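You operate a simulated robot arm through the tools that you are given. There is no shell and no other tool. Be economical: measure what you need, move in short steps, check, and stop when the job is done.

You run a simulated robot arm. Do the job below in one go: nothing can be reset, and whatever is moved stays where it is left.

TASK
Close the film roller.

It is judged by the outcome, as a careful person would: the job done as asked, and still so three seconds after it is handed in. It fails if anything else is knocked over, pushed out of place, dropped, spilled or broken.

THE ROBOT
A 6-joint arm with a two-finger parallel gripper, fixed in place. Base frame: the origin is at the foot of the arm, x ahead of it, y to its left, z up. Lengths are in cm, angles in rad, forces in N, time in s.
With the tool pointing down near the work surface it reaches from about 24 to 66 cm from the base axis. Its first joint turns from -1.152 to 1.152 rad. Payload 2.9 kg.
The tool frame sits at the grasp point between the pads (the TCP): z along the fingers, y along the line on which they close. The tips reach 3 cm beyond it. Largest opening 11 cm; finger width 2, thickness 1; the body of the gripper, 4.8 by 11.2 cm, starts 5.5 cm behind the TCP.
Orientation is that of the tool frame in the base frame, as [roll, pitch, yaw] about the fixed x, y, z axes, in that order (R = Rz(yaw) Ry(pitch) Rx(roll)). With the fingers straight down and closing along the base's y, the tool's x points along the base's -x, its y along +y and its z along -z.

THE INTERFACE
- The arm moves only by the tool drive_tool. Its argument "plan" is a list of rows, each an object (a shift or turn left out is 0, a gripper value left out holds the last) with "travel": the shift along the tool's x, y, z in units of 250 mm (1.0 is 250 mm), a list of three; "dr": the turn, a rotation vector about the tool's x, y, z in units of 90 degrees (1.0 is 90 degrees), a list of three. In form: [{"travel": [dx, dy, dz], "dr": [wx, wy, wz]}, ...]. A call has 1 to 10 rows; each row is the pose to reach, as a shift and turn from the pose commanded when the call began, along the tool's axes at that moment. "hand" is the closure in counts, from 0 (fully open) to 255 (shut), set as the call begins (left out, the last holds). A call with a number of a shift or a turn outside -1 to 1 is refused whole. Rows are played at 5 a second. More than 5 cm and 0.15 rad between two rows, or a gripper value outside its range, and nothing of the call is played. A pose out of reach is approached as far as the arm can. The call stops where the force on the tool passes 40 N (or 10 N more than at its start, if that is more) or the arm is blocked; 0.2 s more then pass. Each finger travels about 10.8 cm/s and halts on what it meets, pressing with about 23 N; the grip force reading is that of the motor and also rises with nothing between the fingers. The clock runs only during rows and for 0.2 s after the last one: add rows that repeat a pose to give the fingers time. It gives the time, the measured TCP pose, the force on the tool (base axes), the opening and the grip force at its end, in the units of the frame above (readings bear some noise), and new pictures: "views" is both (left out), scene, wrist or none.
- Cameras (640 x 400 px; columns grow to the right, rows downward): "scene" is fixed at [4.92, 41.12, 140.88]; the picture's right is [-0.95, -0.31, 0.00], its down [-0.11, 0.34, -0.93] and it looks along [0.29, -0.89, -0.36] (base axes); focal length 349 px, centre (320, 200). "wrist" rides on the gripper at [-3.6, 0, -5.7] in the tool frame; the picture's right is [0.00, -1.00, 0.00], its down [0.97, 0.00, -0.24] and it looks along [0.24, 0.00, 0.97] (tool axes); focal length 218 px, centre (320, 200).
- locate(camera, pixels): for up to 12 pixels [column, row] of the newest picture of that camera ("zoom" is the newest enlarged one), the place [x, y, z] in the base frame of the surface seen there, good to about 0.3 cm. No time passes.
- inspect(camera, box): a new picture of the part [left, top, right, bottom] of that camera's present view, enlarged. No time passes.
- finish_job(): hands the job in; it is judged then, once.

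Go step by step. Measure first, check grasps and placings, and put right what went wrong. The budget is 60 turns and 120 pictures, counting those below and the enlarged ones. Unless the task says otherwise, let go and move clear before handing in, and close with one line.

The tools are called after "Emit:" as a command line: name --argument value ..., lists and objects as JSON in quotes. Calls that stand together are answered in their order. drive_tool: Moves the arm, as the interface text tells. Its arguments: {"type":"object","properties":{"plan":{"type":"array","items":{"type":"object","properties":{"travel":{"type":"array","items":{"type":"number"}},"dr":{"type":"array","items":{"type":"number"}}}}},"hand":{"type":"number"},"views":{"type":"string","enum":["both","scene","wrist","none"]}},"required":["plan"]} The other tools are called the same way: locate (camera, pixels) gives the place of the surface under pixels of a picture; inspect (camera, box) takes an enlarged picture of a part of a camera's view; finish_job () hands the job in.

At the start:

```text
time_s: 0.0
tcp_pos: [27.04, -34.15, 107.98]
tcp_rot: [3.141, 0.001, -3.142]
wrist_force: [-0.1, 0.6, 0.1]
grip_width: 11.04
gripper_force: 0.0
```

scene: 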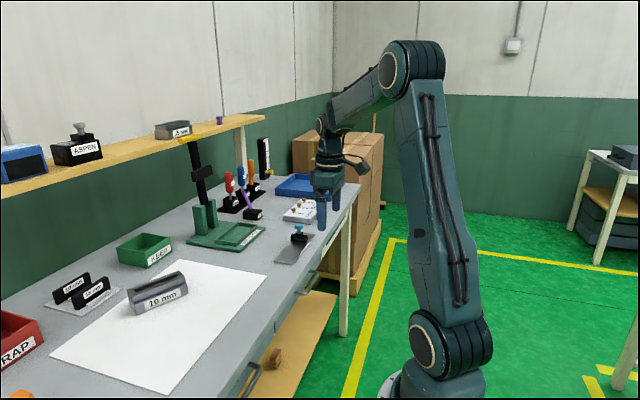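
wrist: 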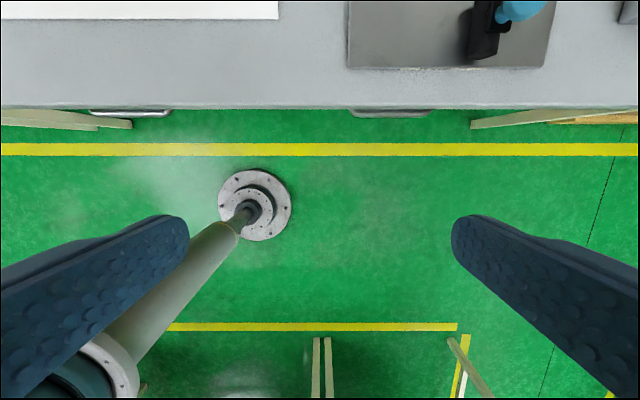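

The pictures show a bench with several devices; I don't yet know which is the film roller, so I'll enlarge the candidates.

Emit:
inspect --camera "scene" --box '[170, 130, 350, 270]'

Emit:
inspect --camera "scene" --box '[0, 90, 280, 265]'

Emit:
inspect --camera "scene" --box '[0, 230, 280, 400]'

```text
2.86 times, centred on (260, 200) of scene
```

zoom: 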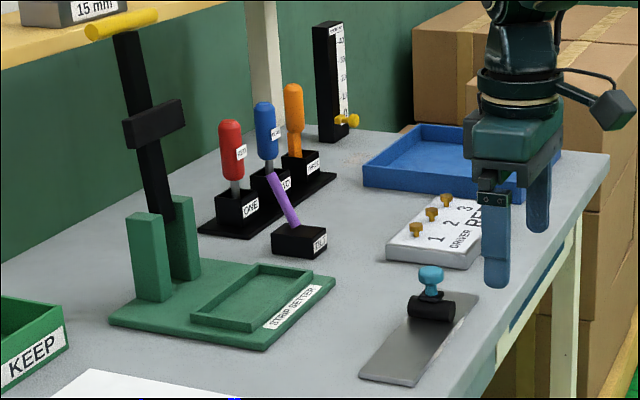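

```text
2.29 times, centred on (140, 178) of scene
```

zoom: 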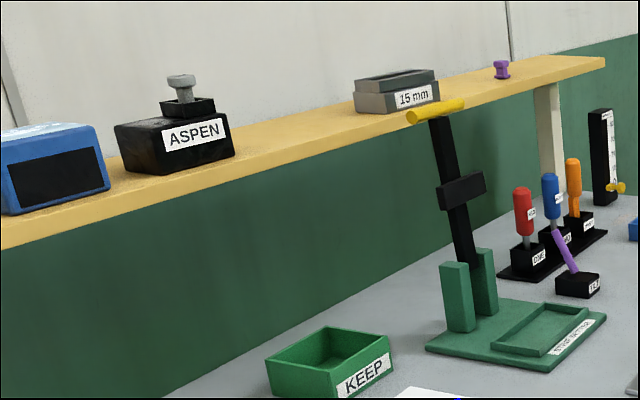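

```text
2.29 times, centred on (140, 315) of scene
```

zoom: 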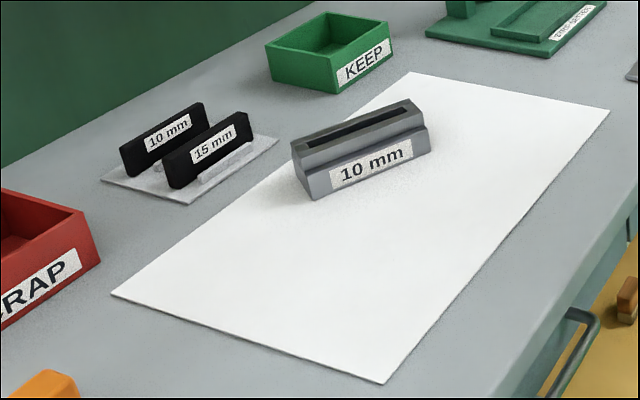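

The grey plate with a black roller and blue knob (about (297,240)) looks like the likely film roller. I'll measure it.

Emit:
inspect --camera "scene" --box '[265, 215, 325, 270]'

Emit:
locate --camera "scene" --pixels '[[298, 229], [298, 239], [273, 262], [288, 264], [310, 240], [220, 230], [205, 215], [300, 210], [198, 135]]'

Emit:
inspect --camera "wrist" --box '[340, 0, 640, 120]'

```text
7.27 times, centred on (295, 242) of scene
```

zoom: 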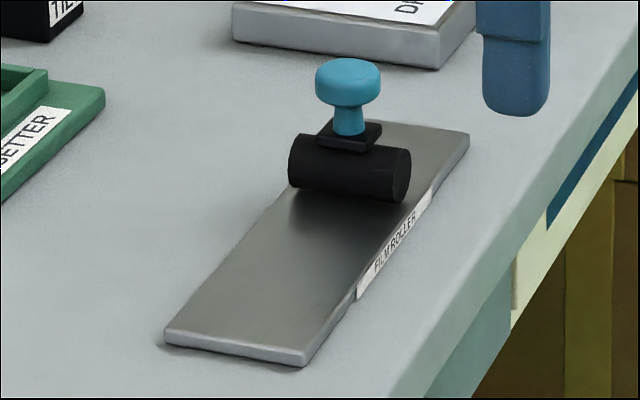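

```text
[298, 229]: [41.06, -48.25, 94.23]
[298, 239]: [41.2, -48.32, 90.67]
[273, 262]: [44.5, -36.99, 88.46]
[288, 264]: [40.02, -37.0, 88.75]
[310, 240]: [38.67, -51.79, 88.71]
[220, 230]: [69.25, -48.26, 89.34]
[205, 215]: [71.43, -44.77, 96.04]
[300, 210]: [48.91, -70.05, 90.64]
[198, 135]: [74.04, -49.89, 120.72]
```

```text
2.13 times, centred on (490, 60) of wrist
```

zoom: 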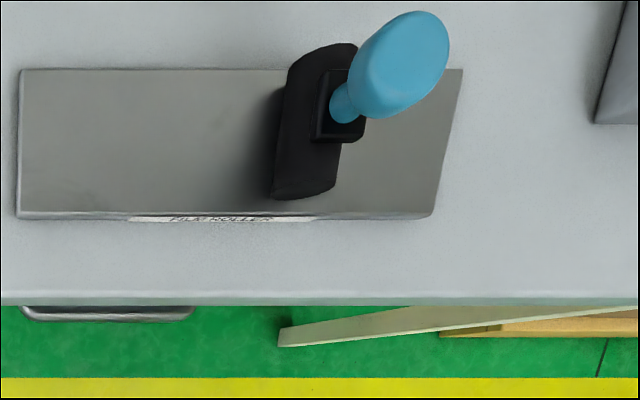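

The label reads FILM ROLLER on the plate, confirming it. I'll move the wrist camera over it at height to look for markings.

Emit:
drive_tool --plan '[{"travel": [-0.1, -0.09, -0.1]}, {"travel": [-0.22, -0.18, -0.16]}, {"travel": [-0.34, -0.28, -0.16]}, {"travel": [-0.45, -0.38, -0.16]}, {"travel": [-0.56, -0.48, -0.16]}, {"travel": [-0.56, -0.48, -0.16]}]' --hand 0

```text
time_s: 1.4
tcp_pos: [41.12, -46.14, 111.86]
tcp_rot: [3.139, 0.001, -3.141]
wrist_force: [0.0, 0.5, 0.1]
grip_width: 10.98
gripper_force: 0.1
```

scene: 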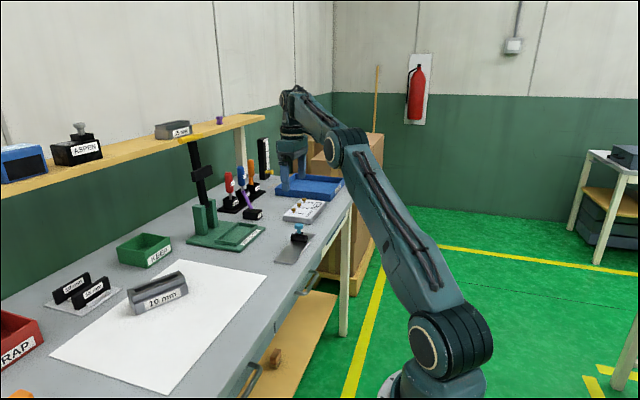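
wrist: 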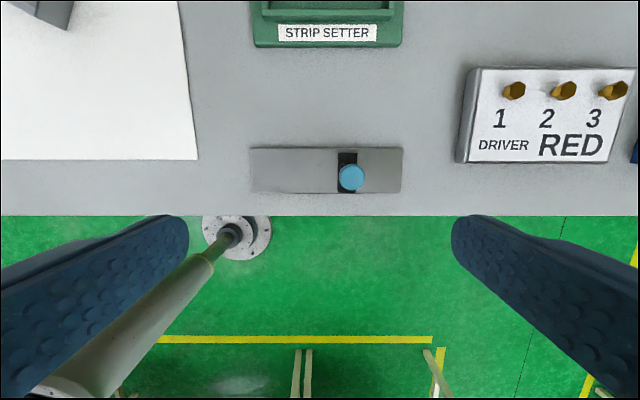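

Emit:
inspect --camera "wrist" --box '[240, 130, 420, 210]'

Emit:
locate --camera "wrist" --pixels '[[251, 148], [255, 191], [402, 148], [399, 191], [352, 178], [347, 156], [345, 190], [300, 170], [390, 170], [340, 156]]'

Emit:
inspect --camera "wrist" --box '[440, 50, 640, 180]'

```text
3.56 times, centred on (330, 170) of wrist
```

zoom: 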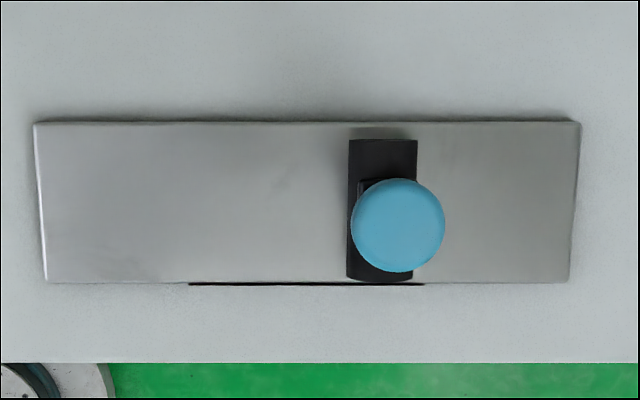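

```text
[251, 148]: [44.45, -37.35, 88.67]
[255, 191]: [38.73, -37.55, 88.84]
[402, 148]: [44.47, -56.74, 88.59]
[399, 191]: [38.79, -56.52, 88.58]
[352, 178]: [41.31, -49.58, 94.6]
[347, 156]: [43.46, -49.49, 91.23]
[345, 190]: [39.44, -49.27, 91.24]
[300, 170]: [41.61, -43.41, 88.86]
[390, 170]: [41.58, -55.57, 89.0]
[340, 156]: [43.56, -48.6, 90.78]
```

```text
3.08 times, centred on (540, 115) of wrist
```

zoom: 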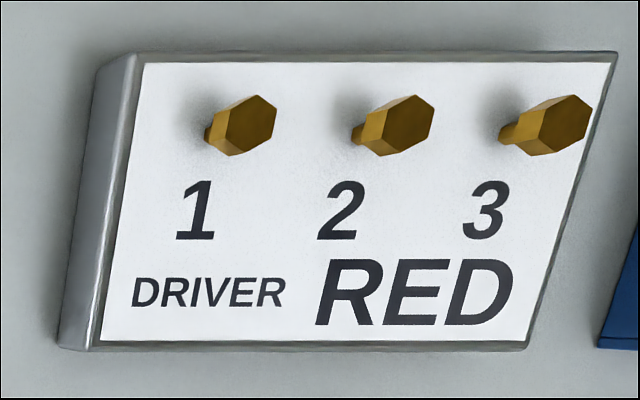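

Plate spans y −37.4 to −56.7, x 38.8–44.5; the roller with knob is at about (41.3, −49.5), top z 94.6. I'll go above the knob and descend with fingers open, stopping above for a check.

Emit:
drive_tool --plan '[{"travel": [-0.006, -0.134, 0.1]}, {"travel": [-0.006, -0.134, 0.26]}, {"travel": [-0.006, -0.134, 0.4]}, {"travel": [-0.006, -0.134, 0.5]}, {"travel": [-0.006, -0.134, 0.5]}]' --hand 100

Emit:
inspect --camera "scene" --box '[265, 185, 335, 270]'

```text
time_s: 2.6
tcp_pos: [41.28, -49.66, 99.49]
tcp_rot: [-3.14, 0.0, -3.14]
wrist_force: [-0.2, 0.1, 0.1]
grip_width: 6.7
gripper_force: 0.1
out of reach, approached as far as the arm can: row 1
```

scene: 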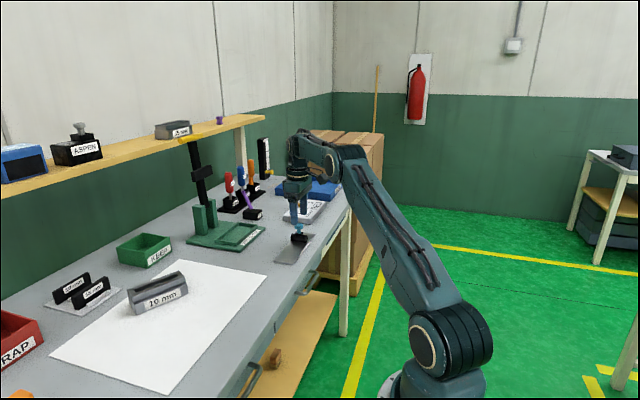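
wrist: 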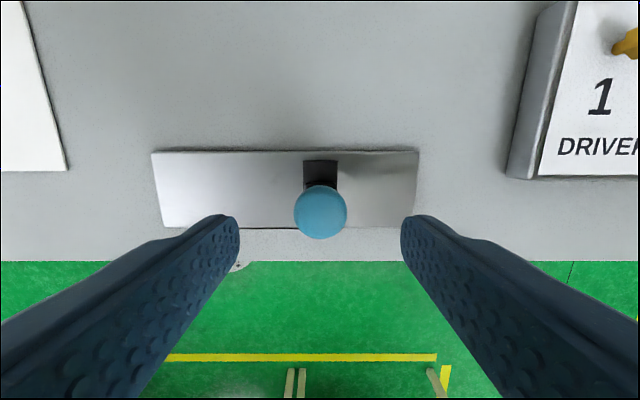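

```text
4.71 times, centred on (300, 228) of scene
```

zoom: 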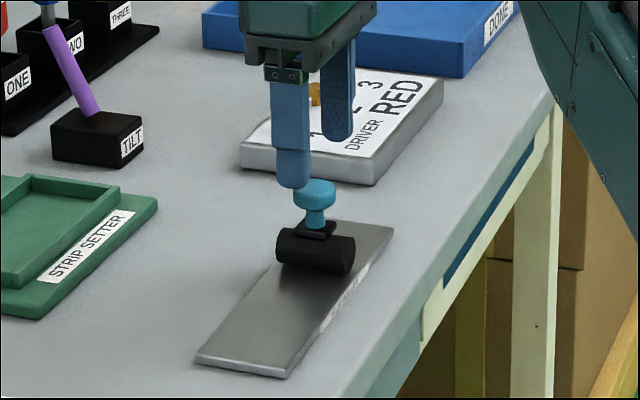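

Knob (320,212) is centred between the fingers. I descend so the tips stay just above the roller body, then close.

Emit:
drive_tool --plan '[{"travel": [0, 0, 0.09]}, {"travel": [0, 0, 0.175]}, {"travel": [0, 0, 0.175]}]' --views "none"

Emit:
drive_tool --plan '[{"travel": [0, 0, 0]}, {"travel": [0, 0, 0]}, {"travel": [0, 0, 0]}]' --hand 255

Emit:
inspect --camera "scene" --box '[265, 185, 335, 270]'

```text
time_s: 3.4
tcp_pos: [41.24, -49.44, 95.14]
tcp_rot: [3.141, 0.0, 3.14]
wrist_force: [-0.8, 0.0, 0.1]
grip_width: 6.68
gripper_force: 0.0
```

```text
time_s: 4.2
tcp_pos: [41.17, -49.61, 95.18]
tcp_rot: [-3.141, 0.0, 3.141]
wrist_force: [0.5, -0.6, -1.3]
grip_width: 2.7
gripper_force: 45.2
```

scene: 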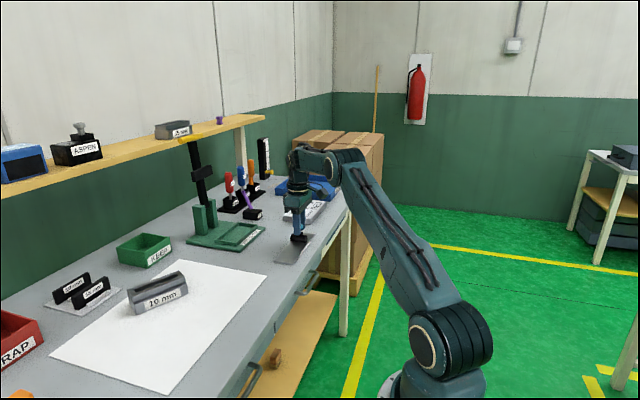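
wrist: 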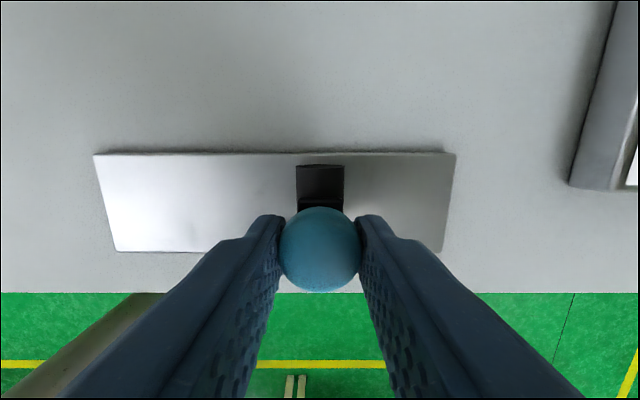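

```text
4.71 times, centred on (300, 228) of scene
```

zoom: 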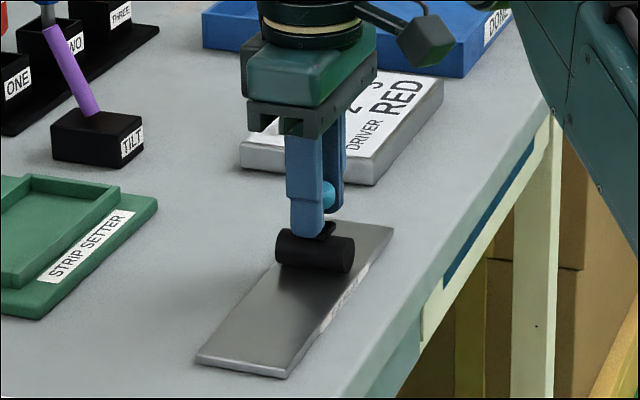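

The knob is held (opening 2.7 cm). I'll test gently: 1 cm toward +y, watching force and whether the plate stays put.

Emit:
drive_tool --plan '[{"travel": [0, 0.01, 0]}, {"travel": [0, 0.02, 0]}, {"travel": [0, 0.03, 0]}, {"travel": [0, 0.04, 0]}, {"travel": [0, 0.04, 0]}]' --views "wrist"

Emit:
locate --camera "wrist" --pixels '[[320, 180], [320, 240], [200, 200]]'

```text
time_s: 5.4
tcp_pos: [41.24, -48.49, 95.13]
tcp_rot: [3.141, -0.001, -3.142]
wrist_force: [-6.7, -0.4, 5.0]
grip_width: 2.69
gripper_force: 44.5
```

wrist: 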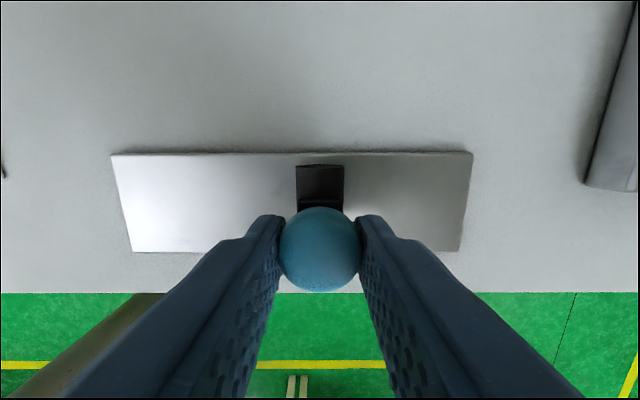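

```text
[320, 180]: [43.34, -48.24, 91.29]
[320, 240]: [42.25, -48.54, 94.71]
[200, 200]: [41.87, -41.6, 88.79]
```

The carriage slides freely along y and the plate stays. Now I'll feel for the stop on the −y side.

Emit:
drive_tool --plan '[{"travel": [0, -0.03, 0]}, {"travel": [0, -0.06, 0]}, {"travel": [0, -0.09, 0]}, {"travel": [0, -0.12, 0]}, {"travel": [0, -0.15, 0]}, {"travel": [0, -0.15, 0]}]' --views "both"

```text
time_s: 6.8
tcp_pos: [41.28, -52.24, 95.18]
tcp_rot: [-3.142, 0.002, -3.14]
wrist_force: [1.6, -0.1, 7.2]
grip_width: 2.69
gripper_force: 44.9
```

scene: 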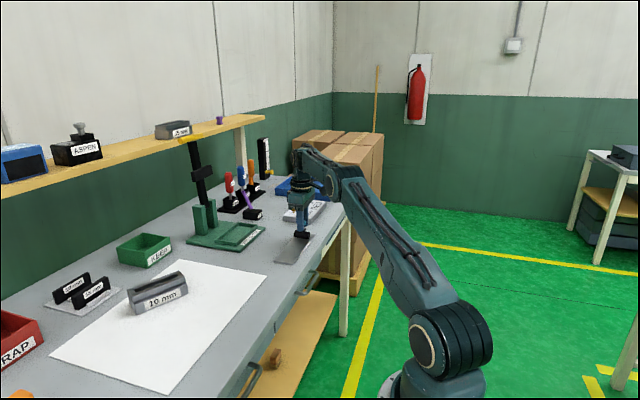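
wrist: 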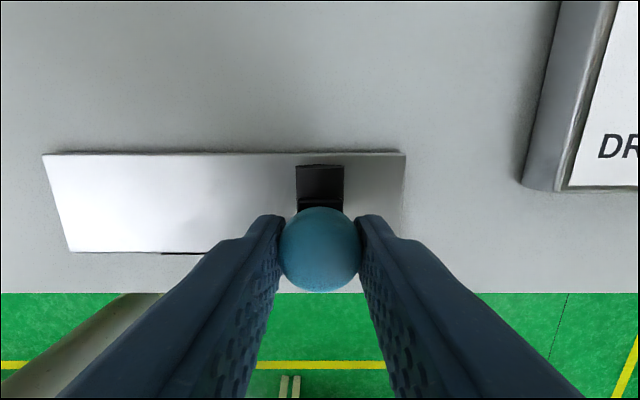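

It still slides freely at y −52.2. I continue toward −y until something stops it.

Emit:
drive_tool --plan '[{"travel": [0, -0.02, 0]}, {"travel": [0, -0.04, 0]}, {"travel": [0, -0.06, 0]}, {"travel": [0, -0.08, 0]}, {"travel": [0, -0.1, 0]}, {"travel": [0, -0.12, 0]}, {"travel": [0, -0.12, 0]}]' --views "wrist"

```text
time_s: 8.1
tcp_pos: [41.21, -53.69, 95.11]
tcp_rot: [-3.133, 0.006, -3.127]
wrist_force: [5.9, -0.5, -2.2]
grip_width: 2.66
gripper_force: 44.6
out of reach, approached as far as the arm can: row 4, 5, 6
stopped in row 6: the force on the tool passed its limit (the readings are from after the stop); the commanded pose is now the measured one
```

wrist: 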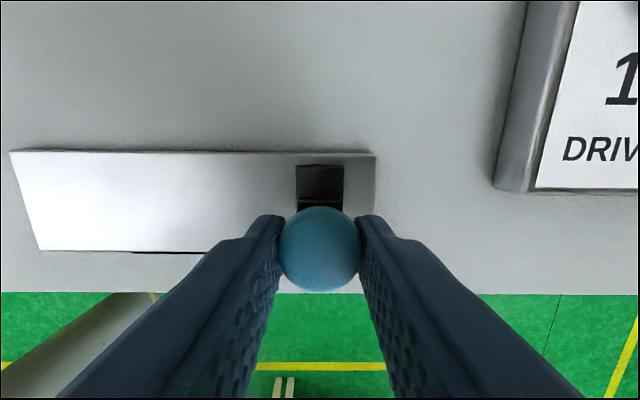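

The −y end feels like a stop near y −53.7 (also near the arm's reach). Now I'll slide the carriage to the +y end to compare.

Emit:
drive_tool --plan '[{"travel": [0, 0.05, 0]}, {"travel": [0, 0.1, 0]}, {"travel": [0, 0.15, 0]}, {"travel": [0, 0.2, 0]}, {"travel": [0, 0.25, 0]}, {"travel": [0, 0.3, 0]}, {"travel": [0, 0.35, 0]}, {"travel": [0, 0.4, 0]}, {"travel": [0, 0.44, 0]}, {"travel": [0, 0.44, 0]}]' --views "wrist"

```text
time_s: 8.7
tcp_pos: [41.24, -53.3, 95.19]
tcp_rot: [3.138, -0.006, 3.137]
wrist_force: [-5.1, -0.5, 0.8]
grip_width: 2.65
gripper_force: 45.0
out of reach, approached as far as the arm can: row 1, 2
stopped in row 2: the force on the tool passed its limit (the readings are from after the stop); the commanded pose is now the measured one
```

wrist: 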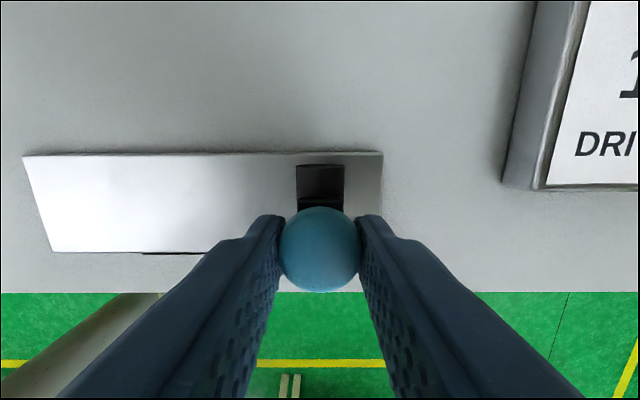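

The stop came from the arm straightening at its reach limit, not the roller. I'll continue toward +y in smaller steps.

Emit:
drive_tool --plan '[{"travel": [0, 0.02, 0]}, {"travel": [0, 0.04, 0]}, {"travel": [0, 0.07, 0]}, {"travel": [0, 0.1, 0]}, {"travel": [0, 0.14, 0]}, {"travel": [0, 0.18, 0]}, {"travel": [0, 0.22, 0]}, {"travel": [0, 0.26, 0]}, {"travel": [0, 0.3, 0]}, {"travel": [0, 0.3, 0]}]' --views "wrist"

```text
time_s: 9.5
tcp_pos: [41.21, -52.99, 95.15]
tcp_rot: [3.13, -0.011, 3.126]
wrist_force: [-5.3, -0.4, 2.8]
grip_width: 2.68
gripper_force: 45.3
out of reach, approached as far as the arm can: row 2, 3
stopped in row 3: the force on the tool passed its limit (the readings are from after the stop); the commanded pose is now the measured one
```

wrist: 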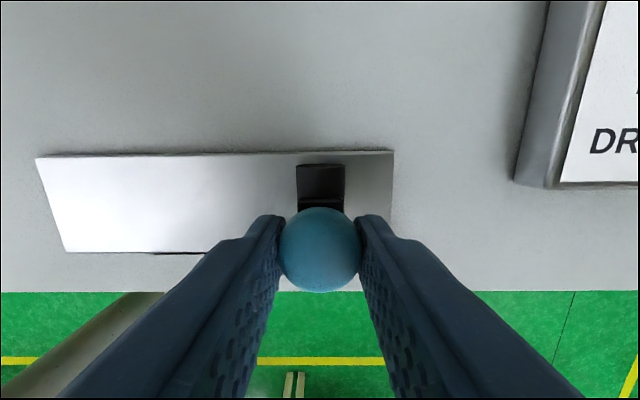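

Tilt is building up near the reach limit while gripping, so I'll let go, level the tool while moving +y, and then push with the −y finger instead.

Emit:
drive_tool --plan '[{"travel": [0, 0, 0]}, {"travel": [0, 0, 0]}, {"travel": [0, 0.03, 0], "dr": [0.0074, -0.007, -0.0099]}, {"travel": [0, 0.06, 0], "dr": [0.0074, -0.007, -0.0099]}, {"travel": [0, 0.06, 0], "dr": [0.0074, -0.007, -0.0099]}]' --hand 120 --views "wrist"

```text
time_s: 10.7
tcp_pos: [42.12, -52.68, 95.46]
tcp_rot: [-3.141, -0.001, -3.139]
wrist_force: [0.0, -0.5, 0.5]
grip_width: 5.8
gripper_force: 0.0
out of reach, approached as far as the arm can: row 3, 4
```

wrist: 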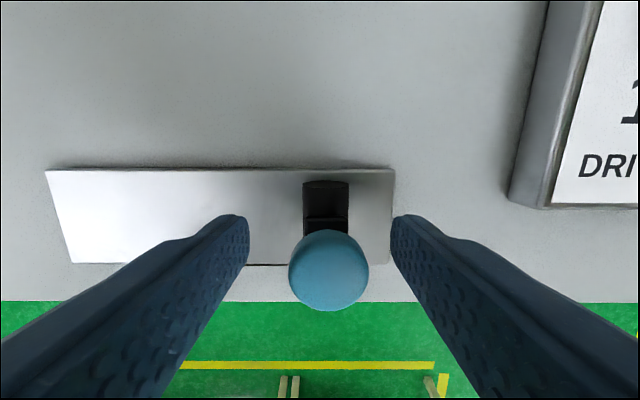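

Knob is free; the tool has drifted to x 42.1. I move back to x 41.2 and then push +y with the −y finger.

Emit:
drive_tool --plan '[{"travel": [0.036, 0, 0]}, {"travel": [0.036, 0.03, 0.01]}, {"travel": [0.036, 0.07, 0.01]}, {"travel": [0.036, 0.11, 0.01]}, {"travel": [0.036, 0.15, 0.01]}, {"travel": [0.036, 0.19, 0.01]}, {"travel": [0.036, 0.23, 0.01]}, {"travel": [0.036, 0.27, 0.01]}, {"travel": [0.036, 0.27, 0.01]}]' --views "wrist"

```text
time_s: 12.7
tcp_pos: [40.46, -44.52, 94.93]
tcp_rot: [-3.141, 0.002, -3.136]
wrist_force: [-0.2, -0.2, 0.1]
grip_width: 5.85
gripper_force: 0.3
```

wrist: 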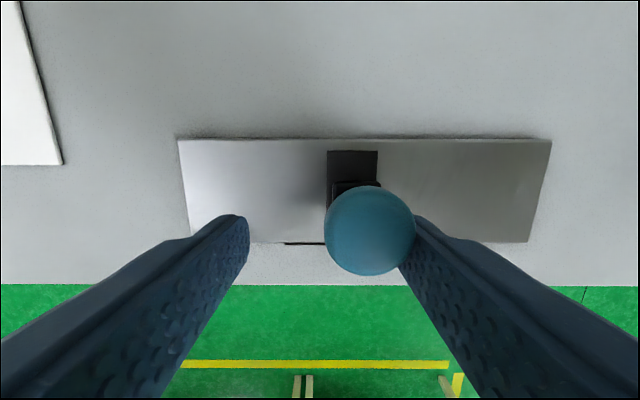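

Pushing works: knob now at about y −46. Continue pushing gently toward +y until it stops.

Emit:
drive_tool --plan '[{"travel": [-0.02, 0.03, 0]}, {"travel": [-0.028, 0.06, 0]}, {"travel": [-0.028, 0.09, 0]}, {"travel": [-0.028, 0.12, 0]}, {"travel": [-0.028, 0.14, 0]}, {"travel": [-0.028, 0.16, 0]}, {"travel": [-0.028, 0.18, 0]}, {"travel": [-0.028, 0.2, 0]}, {"travel": [-0.028, 0.22, 0]}, {"travel": [-0.028, 0.24, 0]}]' --views "both"

```text
time_s: 14.9
tcp_pos: [41.15, -38.76, 95.04]
tcp_rot: [-3.141, 0.001, -3.14]
wrist_force: [-0.6, -0.8, -0.9]
grip_width: 5.85
gripper_force: 0.3
```

scene: 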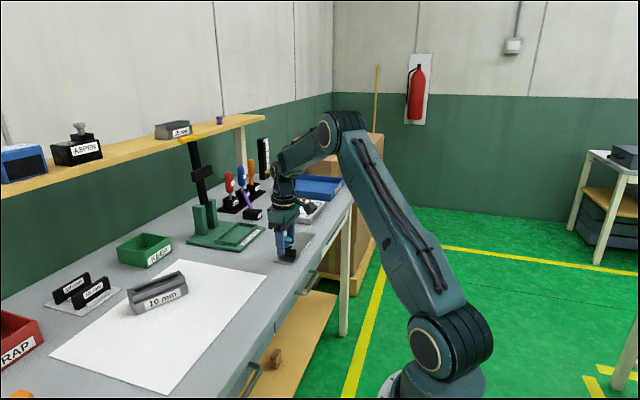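
wrist: 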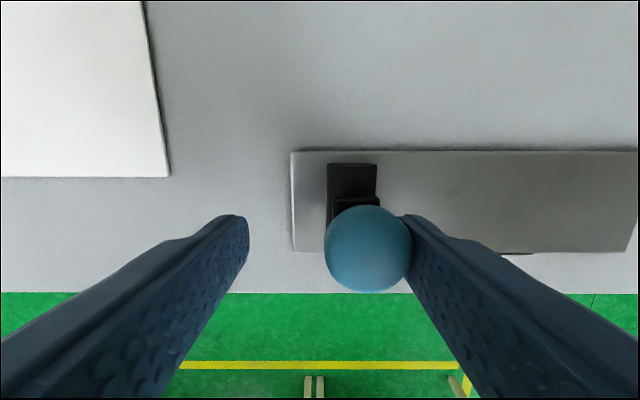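

Roller is now at about y −40.3, still free. A few more small steps to the stop.

Emit:
drive_tool --plan '[{"travel": [0, 0.01, 0]}, {"travel": [0, 0.02, 0]}, {"travel": [0, 0.03, 0]}, {"travel": [0, 0.04, 0]}, {"travel": [0, 0.05, 0]}, {"travel": [0, 0.06, 0]}, {"travel": [0, 0.07, 0]}, {"travel": [0, 0.08, 0]}]' --views "both"

```text
time_s: 16.5
tcp_pos: [41.2, -37.66, 94.91]
tcp_rot: [-3.127, 0.012, 3.133]
wrist_force: [7.0, -28.2, -14.1]
grip_width: 7.19
gripper_force: 13.6
stopped in row 8: the force on the tool passed its limit (the readings are from after the stop); the commanded pose is now the measured one
```

scene: 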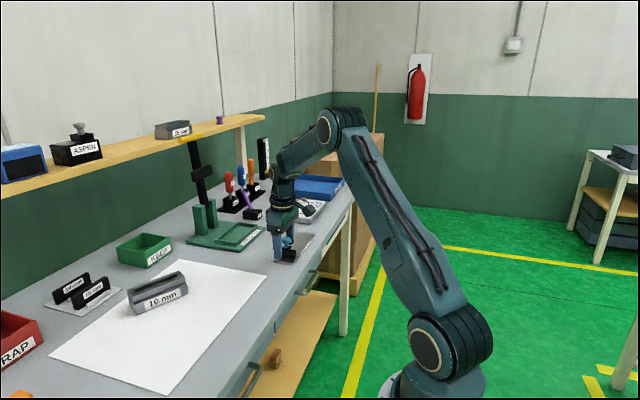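
wrist: 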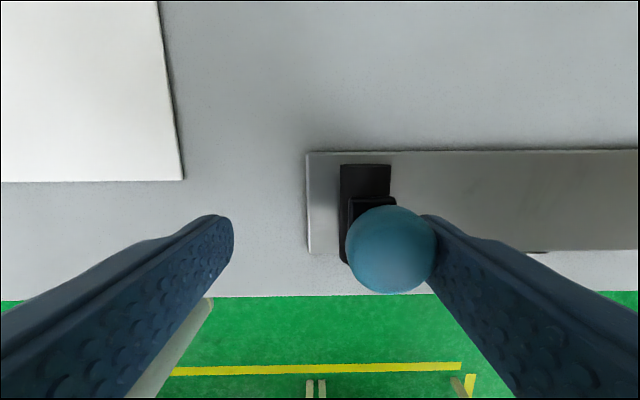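

It hit a firm stop at the +y end (−28 N on y, roller against the end at wrist px (365,215)). I'll back off, rise, and verify it stays.

Emit:
drive_tool --plan '[{"travel": [0, -0.04, 0]}, {"travel": [0, -0.06, 0]}, {"travel": [0, -0.06, -0.12]}, {"travel": [0, -0.06, -0.28]}, {"travel": [0, -0.06, -0.44]}, {"travel": [0, -0.06, -0.5]}, {"travel": [0, -0.06, -0.5]}]'

Emit:
inspect --camera "scene" --box '[255, 200, 335, 280]'

Emit:
inspect --camera "wrist" --box '[220, 100, 460, 250]'

```text
time_s: 18.1
tcp_pos: [41.01, -38.79, 107.51]
tcp_rot: [-3.135, 0.006, 3.141]
wrist_force: [0.0, 0.0, 0.4]
grip_width: 5.81
gripper_force: 0.0
```

scene: 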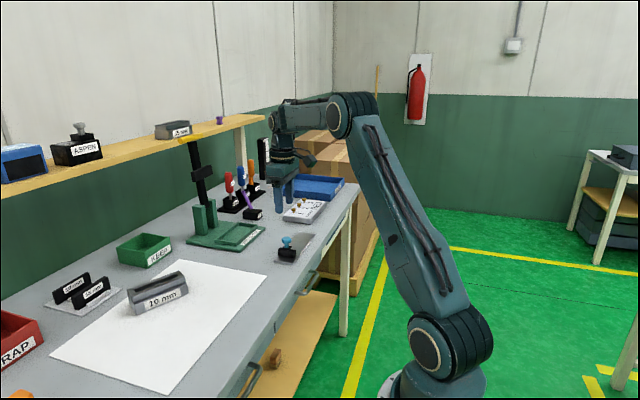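
wrist: 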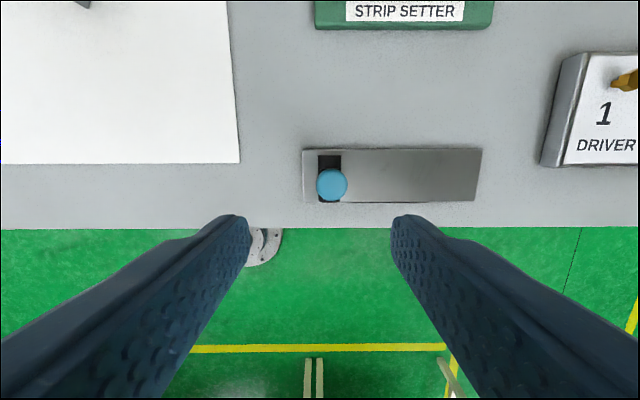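

```text
5.00 times, centred on (295, 240) of scene
```

zoom: 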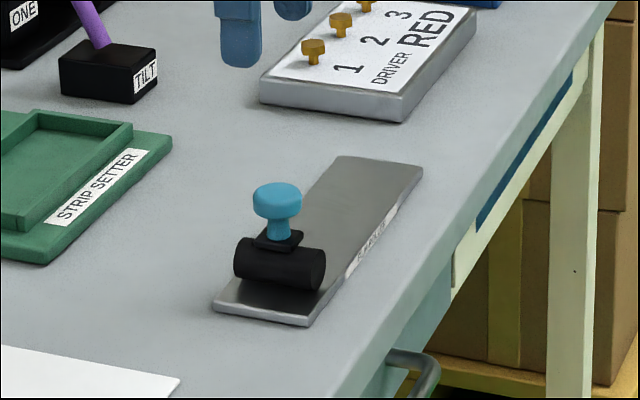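

```text
2.67 times, centred on (340, 175) of wrist
```

zoom: 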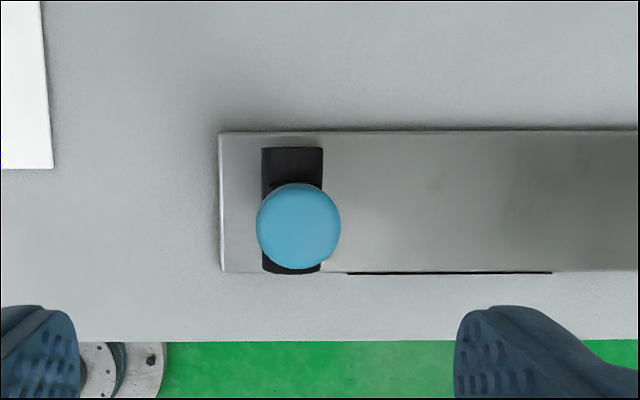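

The roller rests at the +y end stop, the plate hasn't moved, nothing else is disturbed, and the arm is clear. I'm handing in now.

Emit:
finish_job

```text
The job is handed in.
```

I slid the film roller to its firm stop at the +y end of the plate, let go and moved clear. Nothing on the plate marks which end is closed. I chose +y because I felt a definite stop there, while the −y end is at the edge of the arm's reach.
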